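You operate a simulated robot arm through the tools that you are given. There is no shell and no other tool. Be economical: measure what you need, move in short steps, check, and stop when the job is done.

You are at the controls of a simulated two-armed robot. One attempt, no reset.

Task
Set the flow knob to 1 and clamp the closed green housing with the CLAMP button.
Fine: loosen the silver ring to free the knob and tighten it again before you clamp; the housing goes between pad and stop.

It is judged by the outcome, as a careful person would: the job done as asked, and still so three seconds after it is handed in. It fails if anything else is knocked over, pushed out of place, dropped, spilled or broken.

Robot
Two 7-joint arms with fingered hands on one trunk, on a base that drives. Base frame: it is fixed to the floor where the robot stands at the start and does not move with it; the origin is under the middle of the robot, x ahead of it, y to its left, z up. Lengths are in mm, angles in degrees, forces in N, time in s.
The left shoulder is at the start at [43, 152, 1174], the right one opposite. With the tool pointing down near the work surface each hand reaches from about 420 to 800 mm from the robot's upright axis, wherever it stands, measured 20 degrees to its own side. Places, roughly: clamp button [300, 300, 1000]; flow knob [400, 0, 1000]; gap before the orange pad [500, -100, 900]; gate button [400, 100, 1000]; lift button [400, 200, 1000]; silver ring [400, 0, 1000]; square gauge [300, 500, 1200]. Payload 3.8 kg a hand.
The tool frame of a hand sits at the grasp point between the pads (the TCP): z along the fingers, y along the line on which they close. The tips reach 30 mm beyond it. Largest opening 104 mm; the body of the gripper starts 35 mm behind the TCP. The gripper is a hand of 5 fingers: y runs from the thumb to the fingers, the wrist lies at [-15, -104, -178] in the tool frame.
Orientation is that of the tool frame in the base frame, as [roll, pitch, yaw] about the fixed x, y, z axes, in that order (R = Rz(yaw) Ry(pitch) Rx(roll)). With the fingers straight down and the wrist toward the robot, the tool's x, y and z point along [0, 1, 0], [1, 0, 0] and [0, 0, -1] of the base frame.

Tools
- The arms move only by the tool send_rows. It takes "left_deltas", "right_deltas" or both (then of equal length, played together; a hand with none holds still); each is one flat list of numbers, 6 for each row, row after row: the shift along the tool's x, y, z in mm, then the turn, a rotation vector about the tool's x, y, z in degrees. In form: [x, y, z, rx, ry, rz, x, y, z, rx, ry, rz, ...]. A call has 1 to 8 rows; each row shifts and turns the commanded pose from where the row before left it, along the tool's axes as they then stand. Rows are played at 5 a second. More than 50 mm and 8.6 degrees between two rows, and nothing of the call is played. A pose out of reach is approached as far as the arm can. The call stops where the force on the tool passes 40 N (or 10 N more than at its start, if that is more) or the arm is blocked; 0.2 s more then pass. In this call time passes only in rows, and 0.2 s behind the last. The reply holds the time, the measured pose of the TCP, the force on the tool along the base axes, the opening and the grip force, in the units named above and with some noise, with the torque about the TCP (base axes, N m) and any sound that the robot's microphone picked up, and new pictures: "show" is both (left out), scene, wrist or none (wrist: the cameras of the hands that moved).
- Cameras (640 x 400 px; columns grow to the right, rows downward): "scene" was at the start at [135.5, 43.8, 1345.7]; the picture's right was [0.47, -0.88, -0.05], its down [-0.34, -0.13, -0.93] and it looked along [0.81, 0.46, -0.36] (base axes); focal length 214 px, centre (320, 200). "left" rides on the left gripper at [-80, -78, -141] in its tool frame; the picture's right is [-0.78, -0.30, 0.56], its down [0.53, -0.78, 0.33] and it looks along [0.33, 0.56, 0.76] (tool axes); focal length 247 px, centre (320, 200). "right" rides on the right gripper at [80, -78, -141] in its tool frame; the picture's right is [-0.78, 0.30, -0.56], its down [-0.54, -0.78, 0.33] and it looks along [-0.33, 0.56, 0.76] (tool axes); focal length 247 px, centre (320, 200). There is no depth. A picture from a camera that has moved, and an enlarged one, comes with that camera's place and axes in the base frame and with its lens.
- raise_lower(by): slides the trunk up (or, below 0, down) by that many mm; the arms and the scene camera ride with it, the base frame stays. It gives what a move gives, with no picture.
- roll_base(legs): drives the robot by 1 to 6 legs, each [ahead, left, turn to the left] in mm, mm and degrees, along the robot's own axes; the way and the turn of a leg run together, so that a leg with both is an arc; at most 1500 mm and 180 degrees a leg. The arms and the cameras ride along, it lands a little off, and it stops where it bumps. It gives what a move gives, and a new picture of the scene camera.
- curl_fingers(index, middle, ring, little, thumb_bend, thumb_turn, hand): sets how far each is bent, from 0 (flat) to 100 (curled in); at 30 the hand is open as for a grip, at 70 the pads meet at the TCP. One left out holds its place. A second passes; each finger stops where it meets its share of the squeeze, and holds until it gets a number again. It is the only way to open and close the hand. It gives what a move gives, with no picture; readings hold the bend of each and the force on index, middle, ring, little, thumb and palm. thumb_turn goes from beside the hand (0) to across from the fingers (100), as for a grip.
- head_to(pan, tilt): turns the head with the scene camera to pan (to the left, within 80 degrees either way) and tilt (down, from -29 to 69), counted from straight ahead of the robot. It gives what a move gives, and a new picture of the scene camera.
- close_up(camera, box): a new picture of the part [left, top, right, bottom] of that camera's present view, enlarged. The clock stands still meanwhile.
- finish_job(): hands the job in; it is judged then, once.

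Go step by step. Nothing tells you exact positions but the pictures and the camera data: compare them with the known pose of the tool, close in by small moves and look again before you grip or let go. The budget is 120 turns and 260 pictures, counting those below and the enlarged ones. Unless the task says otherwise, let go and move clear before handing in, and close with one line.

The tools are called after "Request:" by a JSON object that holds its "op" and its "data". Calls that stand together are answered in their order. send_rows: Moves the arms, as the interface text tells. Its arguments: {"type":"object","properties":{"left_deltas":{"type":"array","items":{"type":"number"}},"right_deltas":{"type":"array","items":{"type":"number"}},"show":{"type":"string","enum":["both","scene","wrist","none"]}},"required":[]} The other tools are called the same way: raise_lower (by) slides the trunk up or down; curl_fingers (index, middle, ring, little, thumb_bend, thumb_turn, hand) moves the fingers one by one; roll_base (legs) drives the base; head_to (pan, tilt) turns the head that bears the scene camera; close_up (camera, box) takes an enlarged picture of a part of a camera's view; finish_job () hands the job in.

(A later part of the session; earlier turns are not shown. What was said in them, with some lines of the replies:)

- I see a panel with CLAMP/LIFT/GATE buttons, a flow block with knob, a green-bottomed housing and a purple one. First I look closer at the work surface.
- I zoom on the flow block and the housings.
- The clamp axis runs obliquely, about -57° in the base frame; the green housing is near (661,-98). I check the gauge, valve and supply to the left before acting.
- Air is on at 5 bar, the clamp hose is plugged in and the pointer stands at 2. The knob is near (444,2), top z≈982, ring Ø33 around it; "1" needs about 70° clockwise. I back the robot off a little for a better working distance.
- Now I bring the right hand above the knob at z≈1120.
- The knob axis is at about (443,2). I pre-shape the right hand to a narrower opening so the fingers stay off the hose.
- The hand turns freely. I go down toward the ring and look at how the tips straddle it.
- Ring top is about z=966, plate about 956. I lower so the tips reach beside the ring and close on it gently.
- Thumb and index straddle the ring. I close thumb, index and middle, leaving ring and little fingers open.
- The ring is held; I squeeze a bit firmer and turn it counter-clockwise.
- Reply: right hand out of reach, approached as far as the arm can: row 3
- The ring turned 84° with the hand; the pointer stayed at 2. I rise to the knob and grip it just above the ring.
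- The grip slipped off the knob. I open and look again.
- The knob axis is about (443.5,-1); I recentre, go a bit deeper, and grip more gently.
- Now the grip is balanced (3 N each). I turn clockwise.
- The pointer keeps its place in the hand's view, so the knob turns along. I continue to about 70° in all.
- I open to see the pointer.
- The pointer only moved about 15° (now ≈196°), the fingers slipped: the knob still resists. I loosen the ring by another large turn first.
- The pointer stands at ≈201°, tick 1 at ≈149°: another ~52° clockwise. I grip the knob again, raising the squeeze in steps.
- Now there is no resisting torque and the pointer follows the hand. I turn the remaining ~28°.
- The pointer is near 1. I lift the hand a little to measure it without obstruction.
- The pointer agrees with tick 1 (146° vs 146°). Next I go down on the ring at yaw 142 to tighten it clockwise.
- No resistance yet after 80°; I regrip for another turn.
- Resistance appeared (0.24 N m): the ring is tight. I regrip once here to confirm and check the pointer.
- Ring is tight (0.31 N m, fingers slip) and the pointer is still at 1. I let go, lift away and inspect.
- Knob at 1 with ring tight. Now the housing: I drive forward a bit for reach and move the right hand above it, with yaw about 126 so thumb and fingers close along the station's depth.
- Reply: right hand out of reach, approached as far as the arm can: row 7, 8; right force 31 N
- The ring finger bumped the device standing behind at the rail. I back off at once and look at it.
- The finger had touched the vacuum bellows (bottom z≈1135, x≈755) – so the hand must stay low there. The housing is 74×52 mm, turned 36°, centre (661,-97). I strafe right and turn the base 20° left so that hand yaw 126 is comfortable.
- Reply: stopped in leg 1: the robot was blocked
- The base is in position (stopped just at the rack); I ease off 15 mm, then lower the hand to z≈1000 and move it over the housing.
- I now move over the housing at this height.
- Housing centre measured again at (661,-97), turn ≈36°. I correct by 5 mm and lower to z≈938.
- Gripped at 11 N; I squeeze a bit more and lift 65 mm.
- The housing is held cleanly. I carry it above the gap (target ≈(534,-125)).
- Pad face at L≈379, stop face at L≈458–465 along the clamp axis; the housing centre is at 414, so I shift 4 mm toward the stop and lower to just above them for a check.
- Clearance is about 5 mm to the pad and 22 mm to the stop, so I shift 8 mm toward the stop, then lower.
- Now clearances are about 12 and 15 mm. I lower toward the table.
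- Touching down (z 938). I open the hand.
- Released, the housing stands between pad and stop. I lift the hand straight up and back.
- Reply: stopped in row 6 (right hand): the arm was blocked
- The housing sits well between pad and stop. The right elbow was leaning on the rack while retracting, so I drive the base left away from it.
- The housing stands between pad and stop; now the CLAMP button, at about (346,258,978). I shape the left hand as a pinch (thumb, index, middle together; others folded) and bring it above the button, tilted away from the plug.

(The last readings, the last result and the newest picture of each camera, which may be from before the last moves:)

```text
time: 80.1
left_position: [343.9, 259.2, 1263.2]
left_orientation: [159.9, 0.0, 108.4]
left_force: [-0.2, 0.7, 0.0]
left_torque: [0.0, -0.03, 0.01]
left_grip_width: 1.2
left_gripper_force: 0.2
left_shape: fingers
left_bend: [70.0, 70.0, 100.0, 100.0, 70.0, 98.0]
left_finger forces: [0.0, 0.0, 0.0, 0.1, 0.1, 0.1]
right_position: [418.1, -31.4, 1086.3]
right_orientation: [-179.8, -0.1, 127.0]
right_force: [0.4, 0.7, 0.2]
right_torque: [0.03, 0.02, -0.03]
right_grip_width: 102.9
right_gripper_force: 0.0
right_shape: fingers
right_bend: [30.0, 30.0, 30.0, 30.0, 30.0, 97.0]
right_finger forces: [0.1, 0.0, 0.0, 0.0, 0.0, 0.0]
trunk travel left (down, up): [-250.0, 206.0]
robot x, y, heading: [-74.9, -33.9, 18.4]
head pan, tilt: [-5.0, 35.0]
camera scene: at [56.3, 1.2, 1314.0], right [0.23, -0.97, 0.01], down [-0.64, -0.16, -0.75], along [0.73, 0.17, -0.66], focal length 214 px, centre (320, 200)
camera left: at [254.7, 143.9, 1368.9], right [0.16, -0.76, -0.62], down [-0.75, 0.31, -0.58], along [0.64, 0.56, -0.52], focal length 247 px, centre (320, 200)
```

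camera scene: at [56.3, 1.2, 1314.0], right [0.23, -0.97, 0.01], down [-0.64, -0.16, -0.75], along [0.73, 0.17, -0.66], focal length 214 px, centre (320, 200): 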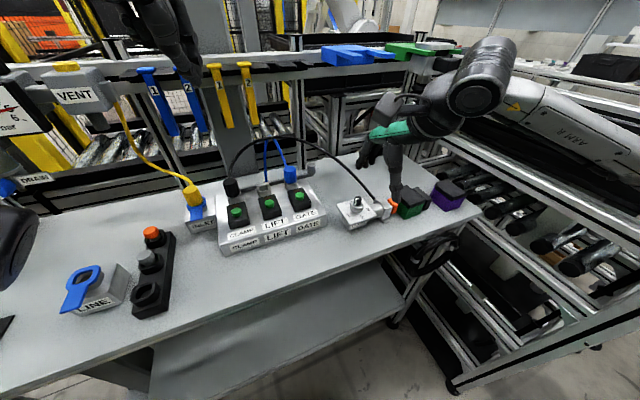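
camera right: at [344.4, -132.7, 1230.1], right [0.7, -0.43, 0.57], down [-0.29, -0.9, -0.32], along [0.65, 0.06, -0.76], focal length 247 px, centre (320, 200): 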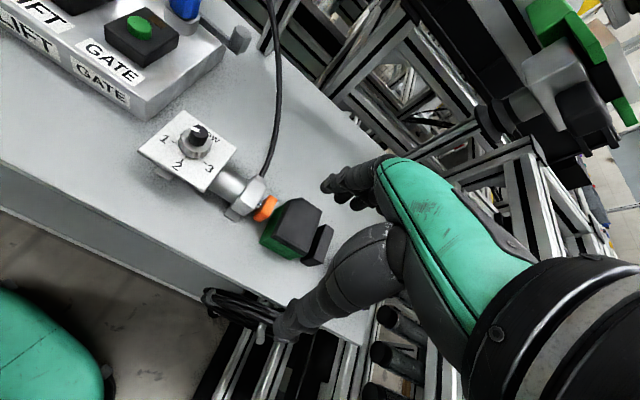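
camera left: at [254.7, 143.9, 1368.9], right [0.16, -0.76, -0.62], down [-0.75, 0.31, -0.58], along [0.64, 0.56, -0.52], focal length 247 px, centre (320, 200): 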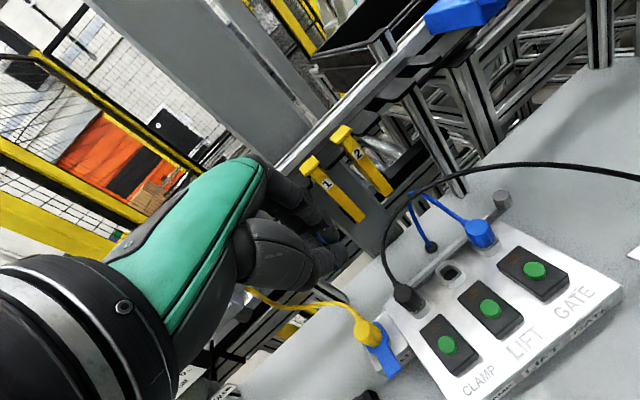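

Button confirmed near (347,259,978). I descend to about 50 mm above it.

Request:
{"op": "send_rows", "data": {"left_deltas": [-0.1, -15.5, 38, 0, 0, 0, -0.1, -15.5, 38, 0, 0, 0, -0.1, -15.5, 38, 0, 0, 0, -0.1, -15.5, 38, 0, 0, 0, -0.1, -15.3, 38, 0, 0, 0]}}

Request:
{"op": "close_up", "data": {"camera": "left", "box": [220, 180, 480, 380]}}

Request:
{"op": "close_up", "data": {"camera": "scene", "box": [180, 120, 340, 260]}}

```text
time: 81.3
left_position: [339.4, 253.3, 1057.8]
left_orientation: [160.0, 0.1, 108.4]
left_force: [0.4, -0.5, -0.3]
left_torque: [0.0, 0.02, -0.01]
left_grip_width: 1.4
left_gripper_force: 0.0
left_shape: fingers
left_bend: [70.0, 70.0, 100.0, 100.0, 70.0, 98.0]
left_finger forces: [0.0, 0.0, 0.1, 0.0, 0.0, 0.1]
right_position: [418.0, -31.5, 1084.9]
right_orientation: [-179.7, -0.1, 127.0]
right_force: [-0.5, 0.0, 0.3]
right_torque: [0.01, 0.02, 0.01]
right_grip_width: 103.0
right_gripper_force: 0.0
right_shape: fingers
right_bend: [30.0, 30.0, 30.0, 30.0, 30.0, 97.0]
right_finger forces: [0.0, 0.0, 0.0, 0.1, 0.1, 0.0]
trunk travel left (down, up): [-250.0, 206.0]
robot x, y, heading: [-76.7, -32.6, 18.8]
head pan, tilt: [-5.0, 35.0]
camera scene: at [56.3, 1.6, 1313.9], right [0.23, -0.97, 0.01], down [-0.64, -0.16, -0.75], along [0.73, 0.17, -0.66], focal length 214 px, centre (320, 200)
camera left: at [250.1, 139.8, 1164.0], right [0.16, -0.76, -0.62], down [-0.75, 0.31, -0.58], along [0.64, 0.56, -0.52], focal length 247 px, centre (320, 200)
```

scene: 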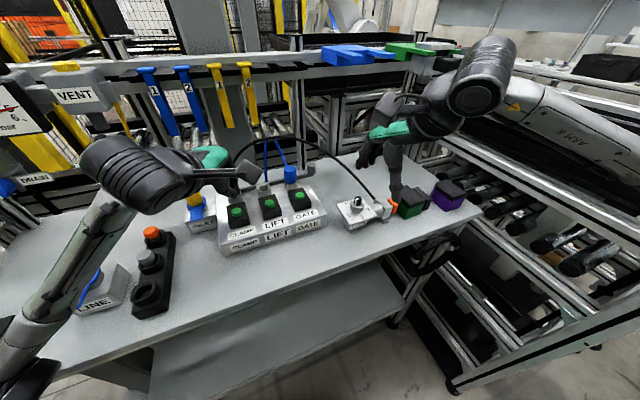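
left: 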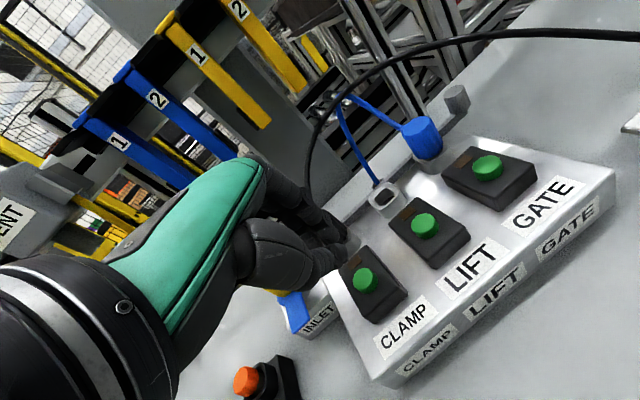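

```text
2.00 times, centred on (350, 280) of left
camera zoom: at [250.1, 139.8, 1164.0], right [0.16, -0.76, -0.62], down [-0.75, 0.31, -0.58], along [0.64, 0.56, -0.52], focal length 494 px, centre (260, 40)
```

zoom: 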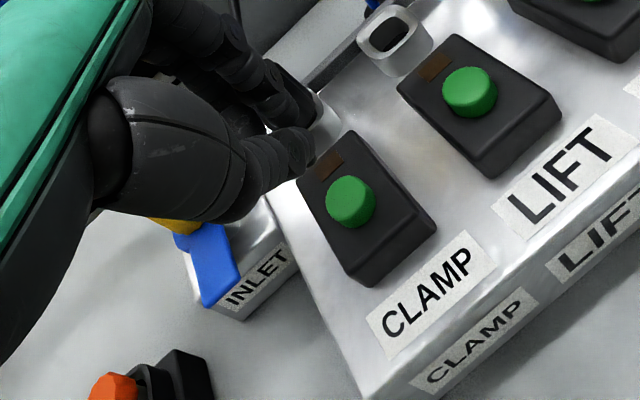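

```text
2.86 times, centred on (260, 190) of scene
camera zoom: at [56.3, 1.6, 1313.9], right [0.23, -0.97, 0.01], down [-0.64, -0.16, -0.75], along [0.73, 0.17, -0.66], focal length 613 px, centre (491, 229)
```

zoom: 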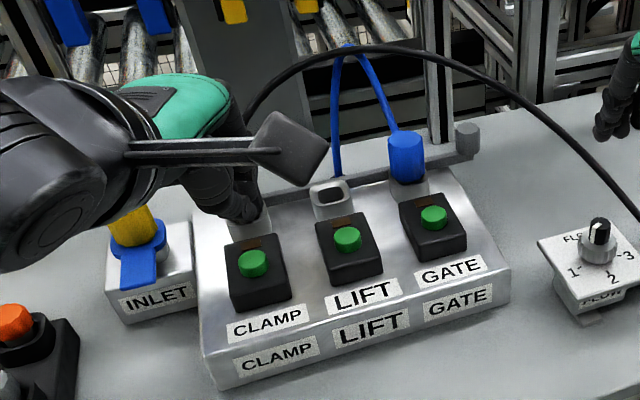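

The pinch tips are right above the CLAMP button. I go down straight.

Request:
{"op": "send_rows", "data": {"left_deltas": [3.5, -6, 14, 0, 0, 0, 0, -5.1, 14.1, 0, 0, 0, 0, -3.4, 9.4, 0, 0, 0]}}

Request:
{"op": "close_up", "data": {"camera": "left", "box": [220, 180, 480, 380]}}

Request:
{"op": "close_up", "data": {"camera": "scene", "box": [200, 160, 300, 240]}}

```text
time: 82.1
left_position: [337.6, 257.4, 1016.6]
left_orientation: [160.0, 0.0, 108.4]
left_force: [-0.4, -0.4, -0.3]
left_torque: [0.01, 0.03, 0.0]
left_grip_width: 1.2
left_gripper_force: 0.1
left_shape: fingers
left_bend: [70.0, 70.0, 100.0, 100.0, 70.0, 98.0]
left_finger forces: [0.0, 0.1, 0.0, 0.1, 0.0, 0.0]
right_position: [418.4, -29.1, 1084.4]
right_orientation: [-179.9, -0.1, 127.0]
right_force: [0.1, -0.3, -0.3]
right_torque: [-0.02, -0.01, 0.0]
right_grip_width: 103.0
right_gripper_force: 0.0
right_shape: fingers
right_bend: [30.0, 30.0, 30.0, 30.0, 30.0, 97.0]
right_finger forces: [0.0, 0.1, 0.1, 0.0, 0.0, 0.0]
trunk travel left (down, up): [-250.0, 206.0]
robot x, y, heading: [-74.3, -33.1, 18.3]
head pan, tilt: [-5.0, 35.0]
camera scene: at [56.5, 1.5, 1313.9], right [0.23, -0.97, 0.01], down [-0.64, -0.16, -0.75], along [0.73, 0.17, -0.66], focal length 214 px, centre (320, 200)
camera left: at [248.3, 143.0, 1121.8], right [0.16, -0.76, -0.62], down [-0.75, 0.31, -0.58], along [0.64, 0.56, -0.53], focal length 247 px, centre (320, 200)
```

scene: 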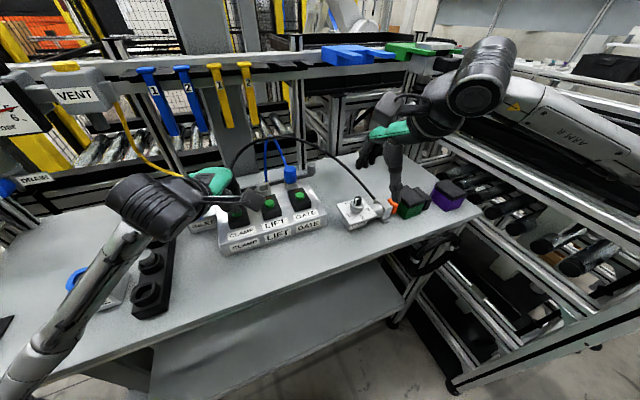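
left: 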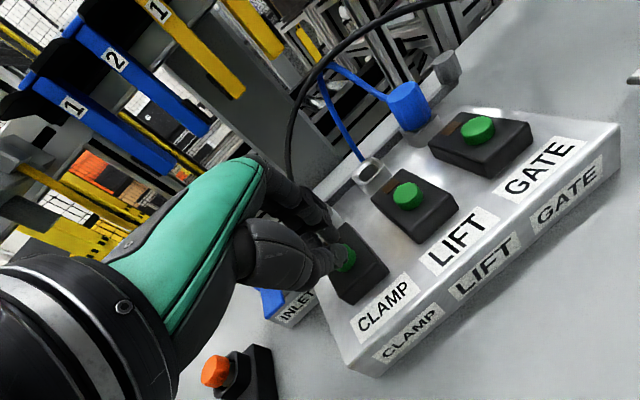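

```text
2.00 times, centred on (350, 280) of left
camera zoom: at [248.3, 143.0, 1121.8], right [0.16, -0.76, -0.62], down [-0.75, 0.31, -0.58], along [0.64, 0.56, -0.53], focal length 494 px, centre (260, 40)
```

zoom: 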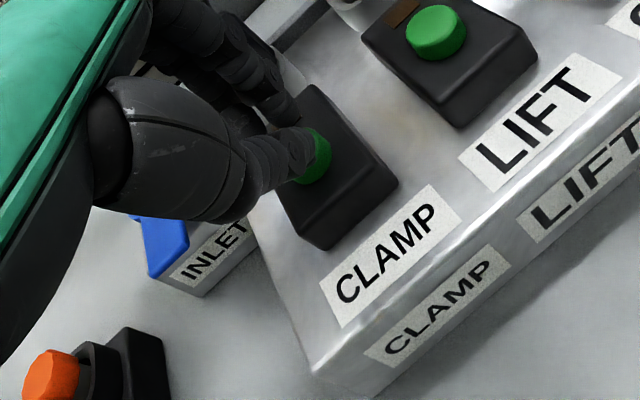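

```text
5.00 times, centred on (250, 200) of scene
camera zoom: at [56.5, 1.5, 1313.9], right [0.23, -0.97, 0.01], down [-0.64, -0.16, -0.75], along [0.73, 0.17, -0.66], focal length 1072 px, centre (670, 200)
```

zoom: 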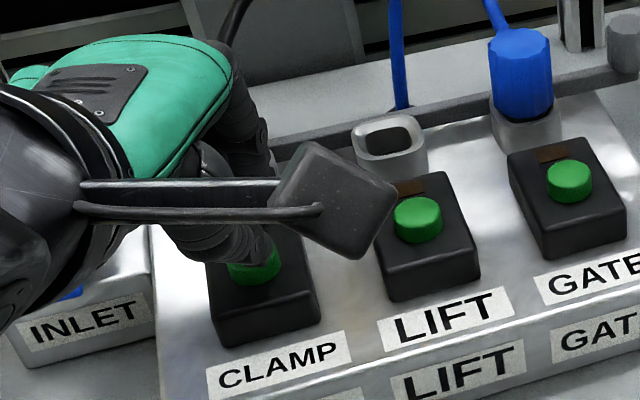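

Request:
{"op": "send_rows", "data": {"left_deltas": [0, -1, 2.8, 0, 0, 0, 0, -1, 2.8, 0, 0, 0, 0, -1, 2.8, 0, 0, 0], "show": "none"}}

Request:
{"op": "close_up", "data": {"camera": "left", "box": [220, 180, 480, 380]}}

```text
time: 82.9
left_position: [336.8, 258.1, 1007.6]
left_orientation: [160.0, 0.0, 108.4]
left_force: [-0.4, -0.4, 1.2]
left_torque: [0.0, -0.05, -0.03]
left_grip_width: 1.2
left_gripper_force: 0.2
left_shape: fingers
left_bend: [70.0, 70.0, 100.0, 100.0, 70.0, 98.0]
left_finger forces: [0.1, 0.0, 0.1, 0.1, 0.4, 0.1]
right_position: [418.0, -29.9, 1085.2]
right_orientation: [-179.8, -0.1, 127.0]
right_force: [0.6, 0.7, 0.5]
right_torque: [0.01, 0.0, 0.02]
right_grip_width: 102.7
right_gripper_force: 0.0
right_shape: fingers
right_bend: [30.0, 30.0, 30.0, 30.0, 30.0, 97.0]
right_finger forces: [0.1, 0.0, 0.1, 0.0, 0.0, 0.0]
trunk travel left (down, up): [-250.0, 206.0]
robot x, y, heading: [-75.7, -32.4, 18.5]
head pan, tilt: [-5.0, 35.0]
```

```text
2.00 times, centred on (350, 280) of left
camera zoom: at [247.9, 144.5, 1113.5], right [0.16, -0.76, -0.62], down [-0.75, 0.31, -0.58], along [0.64, 0.56, -0.53], focal length 494 px, centre (260, 40)
```

zoom: 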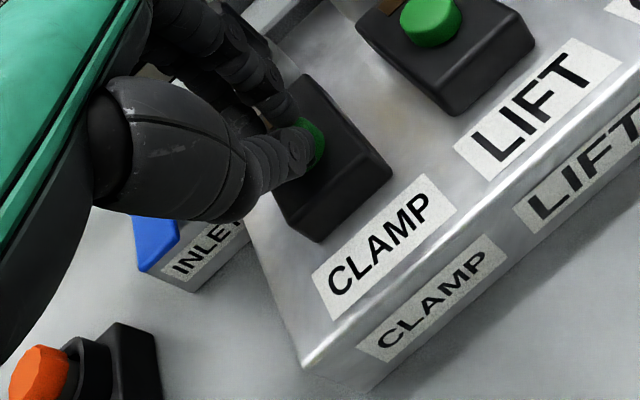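

Contact begins (1 N on the thumb). I press a few millimetres further.

Request:
{"op": "send_rows", "data": {"left_deltas": [0, -1, 2.8, 0, 0, 0, 0, -1, 2.8, 0, 0, 0], "show": "none"}}

Request:
{"op": "close_up", "data": {"camera": "scene", "box": [320, 160, 480, 260]}}

```text
time: 83.5
left_position: [337.9, 258.6, 1002.9]
left_orientation: [159.8, 0.0, 108.5]
left_force: [-1.9, -1.1, 3.3]
left_torque: [-0.08, 0.04, -0.02]
left_grip_width: 0.4
left_gripper_force: 2.3
left_shape: fingers
left_bend: [70.0, 70.0, 100.0, 100.0, 70.0, 98.0]
left_finger forces: [0.1, 0.1, 0.0, 0.0, 4.1, 0.0]
right_position: [417.3, -30.5, 1085.3]
right_orientation: [-179.9, 0.0, 127.0]
right_force: [-0.6, -0.1, -0.3]
right_torque: [-0.01, 0.0, -0.02]
right_grip_width: 103.1
right_gripper_force: 0.0
right_shape: fingers
right_bend: [30.0, 30.0, 30.0, 30.0, 30.0, 97.0]
right_finger forces: [0.0, 0.0, 0.1, 0.0, 0.0, 0.0]
trunk travel left (down, up): [-250.0, 206.0]
robot x, y, heading: [-77.0, -32.7, 18.5]
head pan, tilt: [-5.0, 35.0]
heard: click
```

```text
4.00 times, centred on (400, 210) of scene
camera zoom: at [55.7, 1.1, 1314.1], right [0.23, -0.97, 0.01], down [-0.64, -0.16, -0.75], along [0.73, 0.17, -0.66], focal length 858 px, centre (0, 160)
```

zoom: 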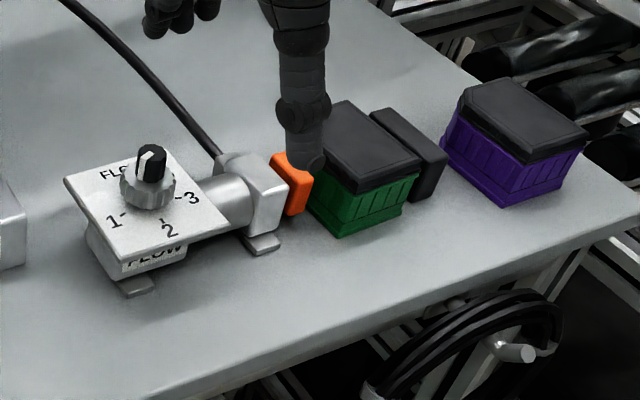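

A click was heard. I release the button by rising 40 mm and watch the clamp.

Request:
{"op": "send_rows", "data": {"left_deltas": [0, 5, -14, 0, 0, 0, 0, 10, -28, 0, 0, 0, 0, 10, -28, 0, 0, 0], "show": "none"}}

Request:
{"op": "close_up", "data": {"camera": "scene", "box": [320, 160, 480, 260]}}

Request:
{"op": "close_up", "data": {"camera": "left", "box": [220, 180, 480, 380]}}

```text
time: 84.3
left_position: [336.0, 259.4, 1074.9]
left_orientation: [160.1, -0.1, 108.4]
left_force: [0.2, 0.4, -0.6]
left_torque: [0.03, -0.05, 0.01]
left_grip_width: 0.7
left_gripper_force: 0.0
left_shape: fingers
left_bend: [70.0, 70.0, 100.0, 100.0, 70.0, 97.0]
left_finger forces: [0.1, 0.0, 0.1, 0.1, 0.0, 0.1]
right_position: [418.7, -29.1, 1085.2]
right_orientation: [-179.8, 0.0, 127.0]
right_force: [-0.9, -0.1, 0.9]
right_torque: [0.0, 0.03, 0.01]
right_grip_width: 103.0
right_gripper_force: 0.1
right_shape: fingers
right_bend: [30.0, 30.0, 30.0, 30.0, 30.0, 97.0]
right_finger forces: [0.0, 0.1, 0.0, 0.0, 0.0, 0.0]
trunk travel left (down, up): [-250.0, 206.0]
robot x, y, heading: [-78.0, -34.9, 18.6]
head pan, tilt: [-5.0, 35.0]
```

```text
4.00 times, centred on (400, 210) of scene
camera zoom: at [56.8, 1.2, 1313.9], right [0.23, -0.97, 0.01], down [-0.64, -0.16, -0.75], along [0.73, 0.17, -0.66], focal length 858 px, centre (0, 160)
```

zoom: 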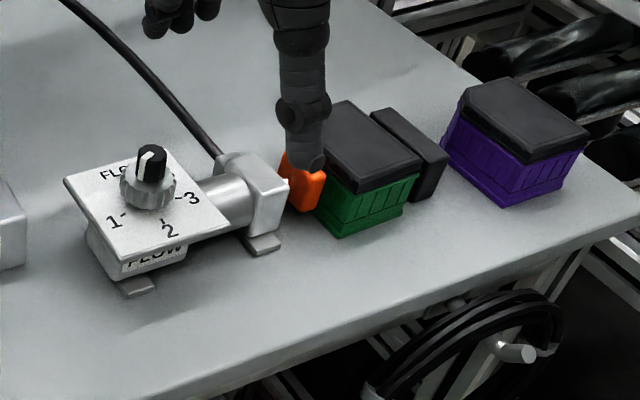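

```text
2.00 times, centred on (350, 280) of left
camera zoom: at [247.0, 144.6, 1180.7], right [0.16, -0.76, -0.63], down [-0.75, 0.31, -0.58], along [0.64, 0.56, -0.53], focal length 494 px, centre (260, 40)
```

zoom: 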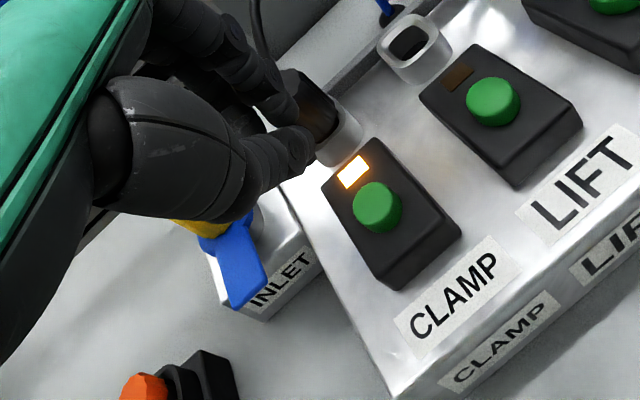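

The CLAMP lamp is lit and the pad is advancing slowly. I move both hands further up and watch.

Request:
{"op": "send_rows", "data": {"left_deltas": [0, 10, -35, 0, 0, 0, 0, 10, -35, 0, 0, 0, 0, 10, -35, 0, 0, 0, 0, 10, -35, 0, 0, 0], "right_deltas": [0, 0, -35, 0, 0, 0, 0, 0, -35, 0, 0, 0, 30, 0, -30, 0, 0, 0, 30, 0, -30, 0, 0, 0]}}

Request:
{"op": "close_up", "data": {"camera": "scene", "box": [320, 160, 480, 260]}}

Request:
{"op": "close_up", "data": {"camera": "right", "box": [160, 160, 420, 330]}}

```text
time: 85.3
left_position: [326.3, 256.4, 1222.4]
left_orientation: [160.1, 0.1, 108.4]
left_force: [-0.4, 1.4, -0.1]
left_torque: [0.0, -0.01, -0.05]
left_grip_width: 1.0
left_gripper_force: 0.0
left_shape: fingers
left_bend: [70.0, 70.0, 100.0, 100.0, 70.0, 97.0]
left_finger forces: [0.0, 0.0, 0.0, 0.0, 0.1, 0.1]
right_position: [380.5, 18.8, 1215.7]
right_orientation: [-179.7, -0.1, 127.0]
right_force: [0.1, 0.3, -0.1]
right_torque: [0.01, 0.0, 0.01]
right_grip_width: 102.8
right_gripper_force: 0.1
right_shape: fingers
right_bend: [30.0, 30.0, 30.0, 30.0, 30.0, 97.0]
right_finger forces: [0.0, 0.1, 0.1, 0.0, 0.0, 0.0]
trunk travel left (down, up): [-250.0, 206.0]
robot x, y, heading: [-77.2, -35.3, 18.5]
head pan, tilt: [-5.0, 35.0]
camera scene: at [55.2, 2.8, 1314.1], right [0.23, -0.97, 0.01], down [-0.64, -0.16, -0.75], along [0.73, 0.17, -0.66], focal length 214 px, centre (320, 200)
camera right: at [271.8, 36.4, 1357.0], right [0.7, -0.44, 0.56], down [-0.3, -0.9, -0.33], along [0.64, 0.07, -0.76], focal length 247 px, centre (320, 200)
camera left: at [236.7, 142.4, 1328.1], right [0.16, -0.76, -0.62], down [-0.75, 0.31, -0.58], along [0.64, 0.56, -0.53], focal length 247 px, centre (320, 200)
```

scene: 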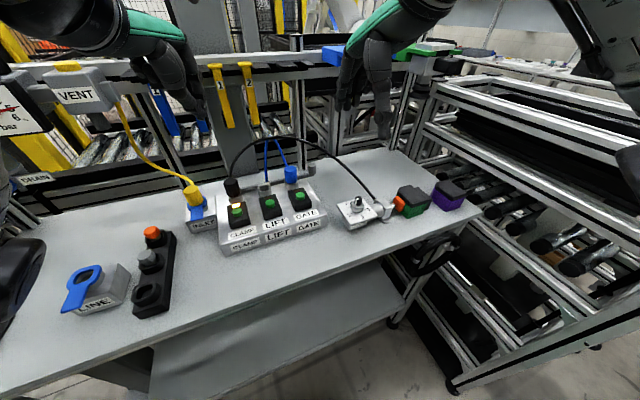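
right: 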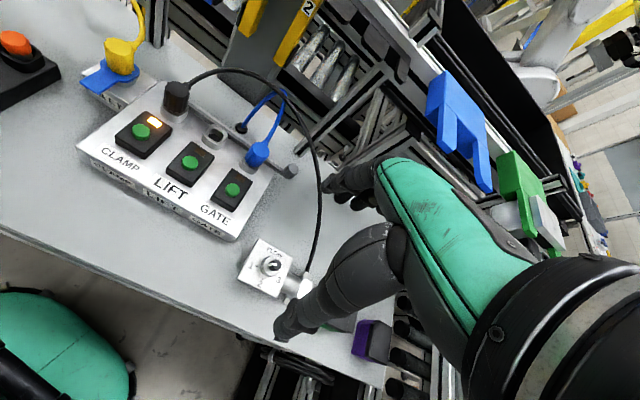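
left: 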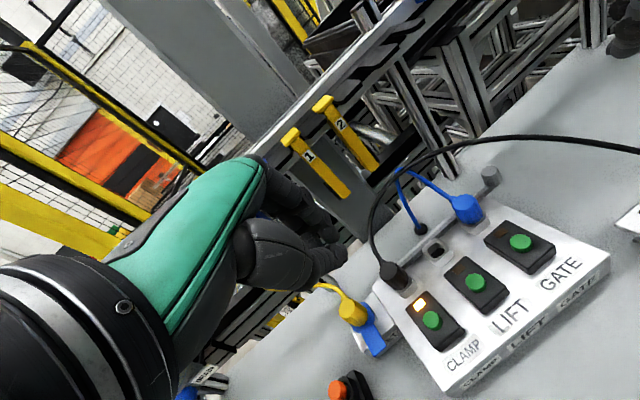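

```text
4.00 times, centred on (400, 210) of scene
camera zoom: at [55.2, 2.8, 1314.1], right [0.23, -0.97, 0.01], down [-0.64, -0.16, -0.75], along [0.73, 0.17, -0.66], focal length 858 px, centre (0, 160)
```

zoom: 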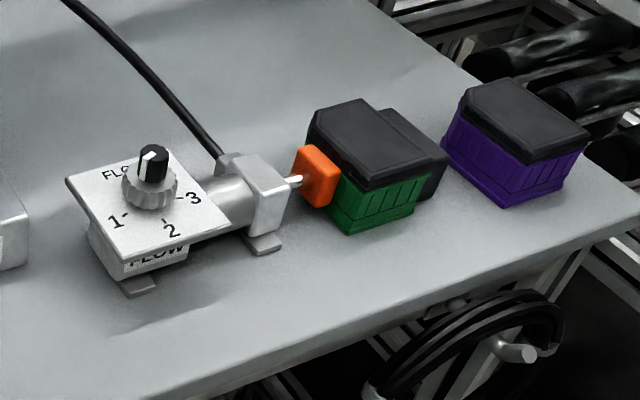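

```text
2.35 times, centred on (290, 245) of right
camera zoom: at [271.8, 36.4, 1357.0], right [0.7, -0.44, 0.56], down [-0.3, -0.9, -0.33], along [0.64, 0.07, -0.76], focal length 581 px, centre (391, 94)
```

zoom: 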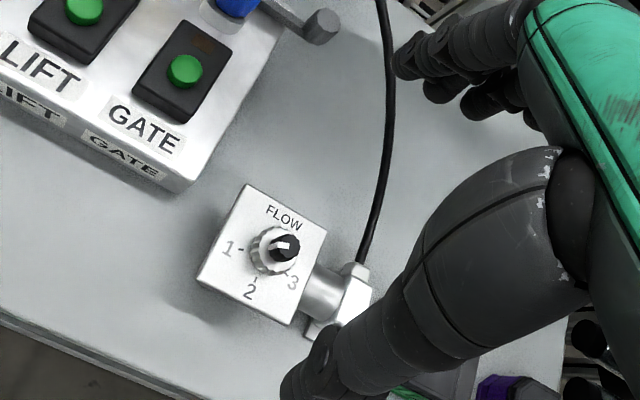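

The pad has reached the housing and pushes it to the stop. I wait a moment and check the final state.

Request:
{"op": "send_rows", "data": {"right_deltas": [0, 0, -2, 0, 0, 0, 0, 0, -2, 0, 0, 0, 0, 0, -2, 0, 0, 0, 0, 0, -2, 0, 0, 0, 0, 0, -2, 0, 0, 0, 0, 0, -2, 0, 0, 0, 0, 0, -2, 0, 0, 0, 0, 0, -2, 0, 0, 0], "show": "none"}}

Request:
{"op": "head_to", "data": {"pan": -12, "tilt": 35}}

Request:
{"op": "close_up", "data": {"camera": "scene", "box": [280, 150, 420, 250]}}

Request:
{"op": "close_up", "data": {"camera": "right", "box": [235, 235, 305, 290]}}

```text
time: 87.1
left_position: [327.0, 254.9, 1222.7]
left_orientation: [160.0, 0.0, 108.3]
left_force: [-0.5, -0.7, -0.9]
left_torque: [-0.05, 0.01, 0.0]
left_grip_width: 1.0
left_gripper_force: 0.0
left_shape: fingers
left_bend: [70.0, 70.0, 100.0, 100.0, 70.0, 97.0]
left_finger forces: [0.0, 0.1, 0.0, 0.1, 0.0, 0.1]
right_position: [381.4, 16.7, 1230.4]
right_orientation: [-179.8, 0.0, 127.0]
right_force: [0.1, -0.2, -0.1]
right_torque: [-0.01, -0.03, 0.0]
right_grip_width: 103.1
right_gripper_force: 0.0
right_shape: fingers
right_bend: [30.0, 30.0, 30.0, 30.0, 30.0, 97.0]
right_finger forces: [0.1, 0.0, 0.1, 0.0, 0.0, 0.0]
trunk travel left (down, up): [-250.0, 206.0]
robot x, y, heading: [-76.5, -30.8, 18.5]
head pan, tilt: [-5.0, 35.0]
```

```text
time: 87.8
left_position: [328.1, 254.7, 1222.5]
left_orientation: [160.0, 0.0, 108.4]
left_force: [0.2, 0.0, -0.8]
left_torque: [0.02, -0.03, 0.05]
left_grip_width: 0.6
left_gripper_force: 0.0
left_shape: fingers
left_bend: [70.0, 70.0, 100.0, 100.0, 70.0, 97.0]
left_finger forces: [0.1, 0.0, 0.0, 0.0, 0.0, 0.0]
right_position: [382.5, 17.2, 1231.2]
right_orientation: [-179.8, -0.2, 126.9]
right_force: [-0.2, -0.1, 0.9]
right_torque: [-0.04, -0.01, 0.04]
right_grip_width: 102.9
right_gripper_force: 0.1
right_shape: fingers
right_bend: [30.0, 30.0, 30.0, 30.0, 30.0, 97.0]
right_finger forces: [0.0, 0.1, 0.1, 0.1, 0.0, 0.0]
trunk travel left (down, up): [-250.0, 206.0]
robot x, y, heading: [-80.0, -37.0, 18.5]
head pan, tilt: [-12.0, 35.0]
camera scene: at [58.4, -9.0, 1314.1], right [0.11, -0.99, 0.02], down [-0.65, -0.09, -0.75], along [0.75, 0.07, -0.66], focal length 214 px, centre (320, 200)
```

scene: 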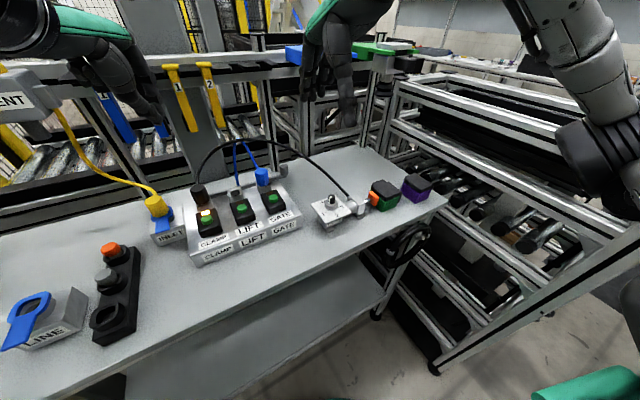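

```text
4.00 times, centred on (350, 200) of scene
camera zoom: at [58.4, -9.0, 1314.1], right [0.11, -0.99, 0.02], down [-0.65, -0.09, -0.75], along [0.75, 0.07, -0.66], focal length 858 px, centre (200, 200)
```

zoom: 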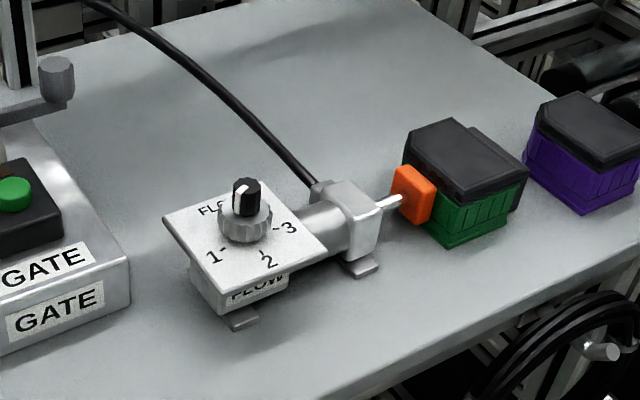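

```text
7.27 times, centred on (270, 262) of right
camera zoom: at [274.2, 35.2, 1371.2], right [0.71, -0.44, 0.55], down [-0.3, -0.9, -0.33], along [0.64, 0.07, -0.76], focal length 1796 px, centre (684, -254)
```

zoom: 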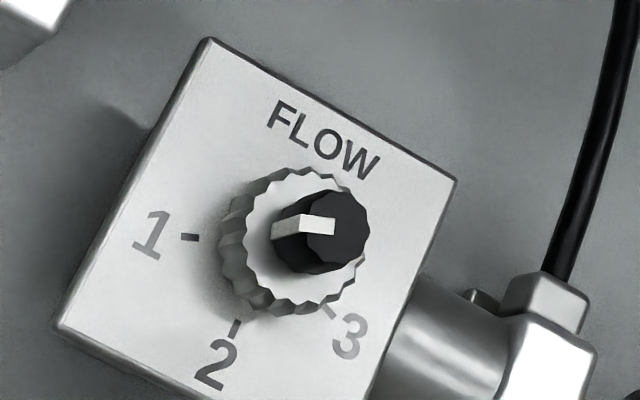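

Request:
{"op": "close_up", "data": {"camera": "scene", "box": [360, 165, 440, 220]}}

Request:
{"op": "close_up", "data": {"camera": "scene", "box": [140, 160, 300, 270]}}

```text
7.27 times, centred on (400, 192) of scene
camera zoom: at [58.4, -9.0, 1314.1], right [0.11, -0.99, 0.02], down [-0.65, -0.09, -0.75], along [0.75, 0.07, -0.66], focal length 1560 px, centre (-262, 254)
```

zoom: 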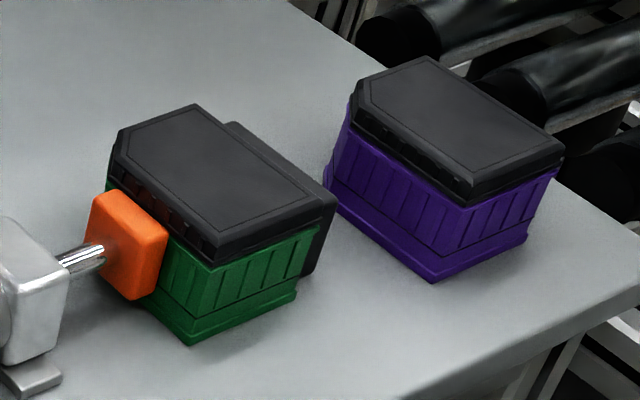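

```text
3.64 times, centred on (220, 215) of scene
camera zoom: at [58.4, -9.0, 1314.1], right [0.11, -0.99, 0.02], down [-0.65, -0.09, -0.75], along [0.75, 0.07, -0.66], focal length 780 px, centre (684, 146)
```

zoom: 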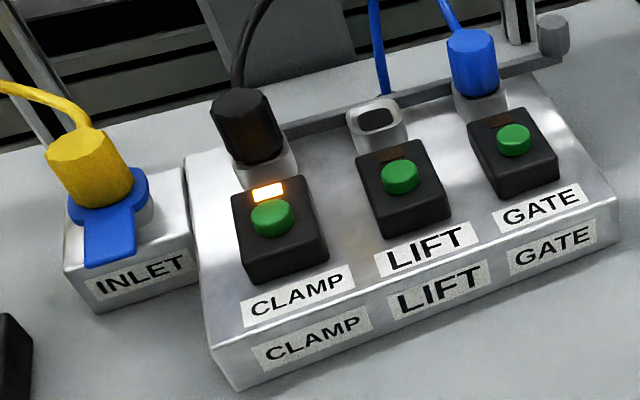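

The green housing is pressed between the pad and the stop, the CLAMP lamp is lit, and the knob points at 1 with the ring tight. Both hands are clear, so I hand it in.

Request:
{"op": "finish_job", "data": {}}

```text
The job is handed in.
```

The flow knob is set to 1, the silver ring is tightened again, and the closed green housing is clamped between pad and stop with the CLAMP lamp lit. On the way, a finger briefly pressed the vacuum bellows behind the table (about 29 N), and the base and right arm bumped the rack beside it. Nothing looked moved, but I did not inspect either one closely.
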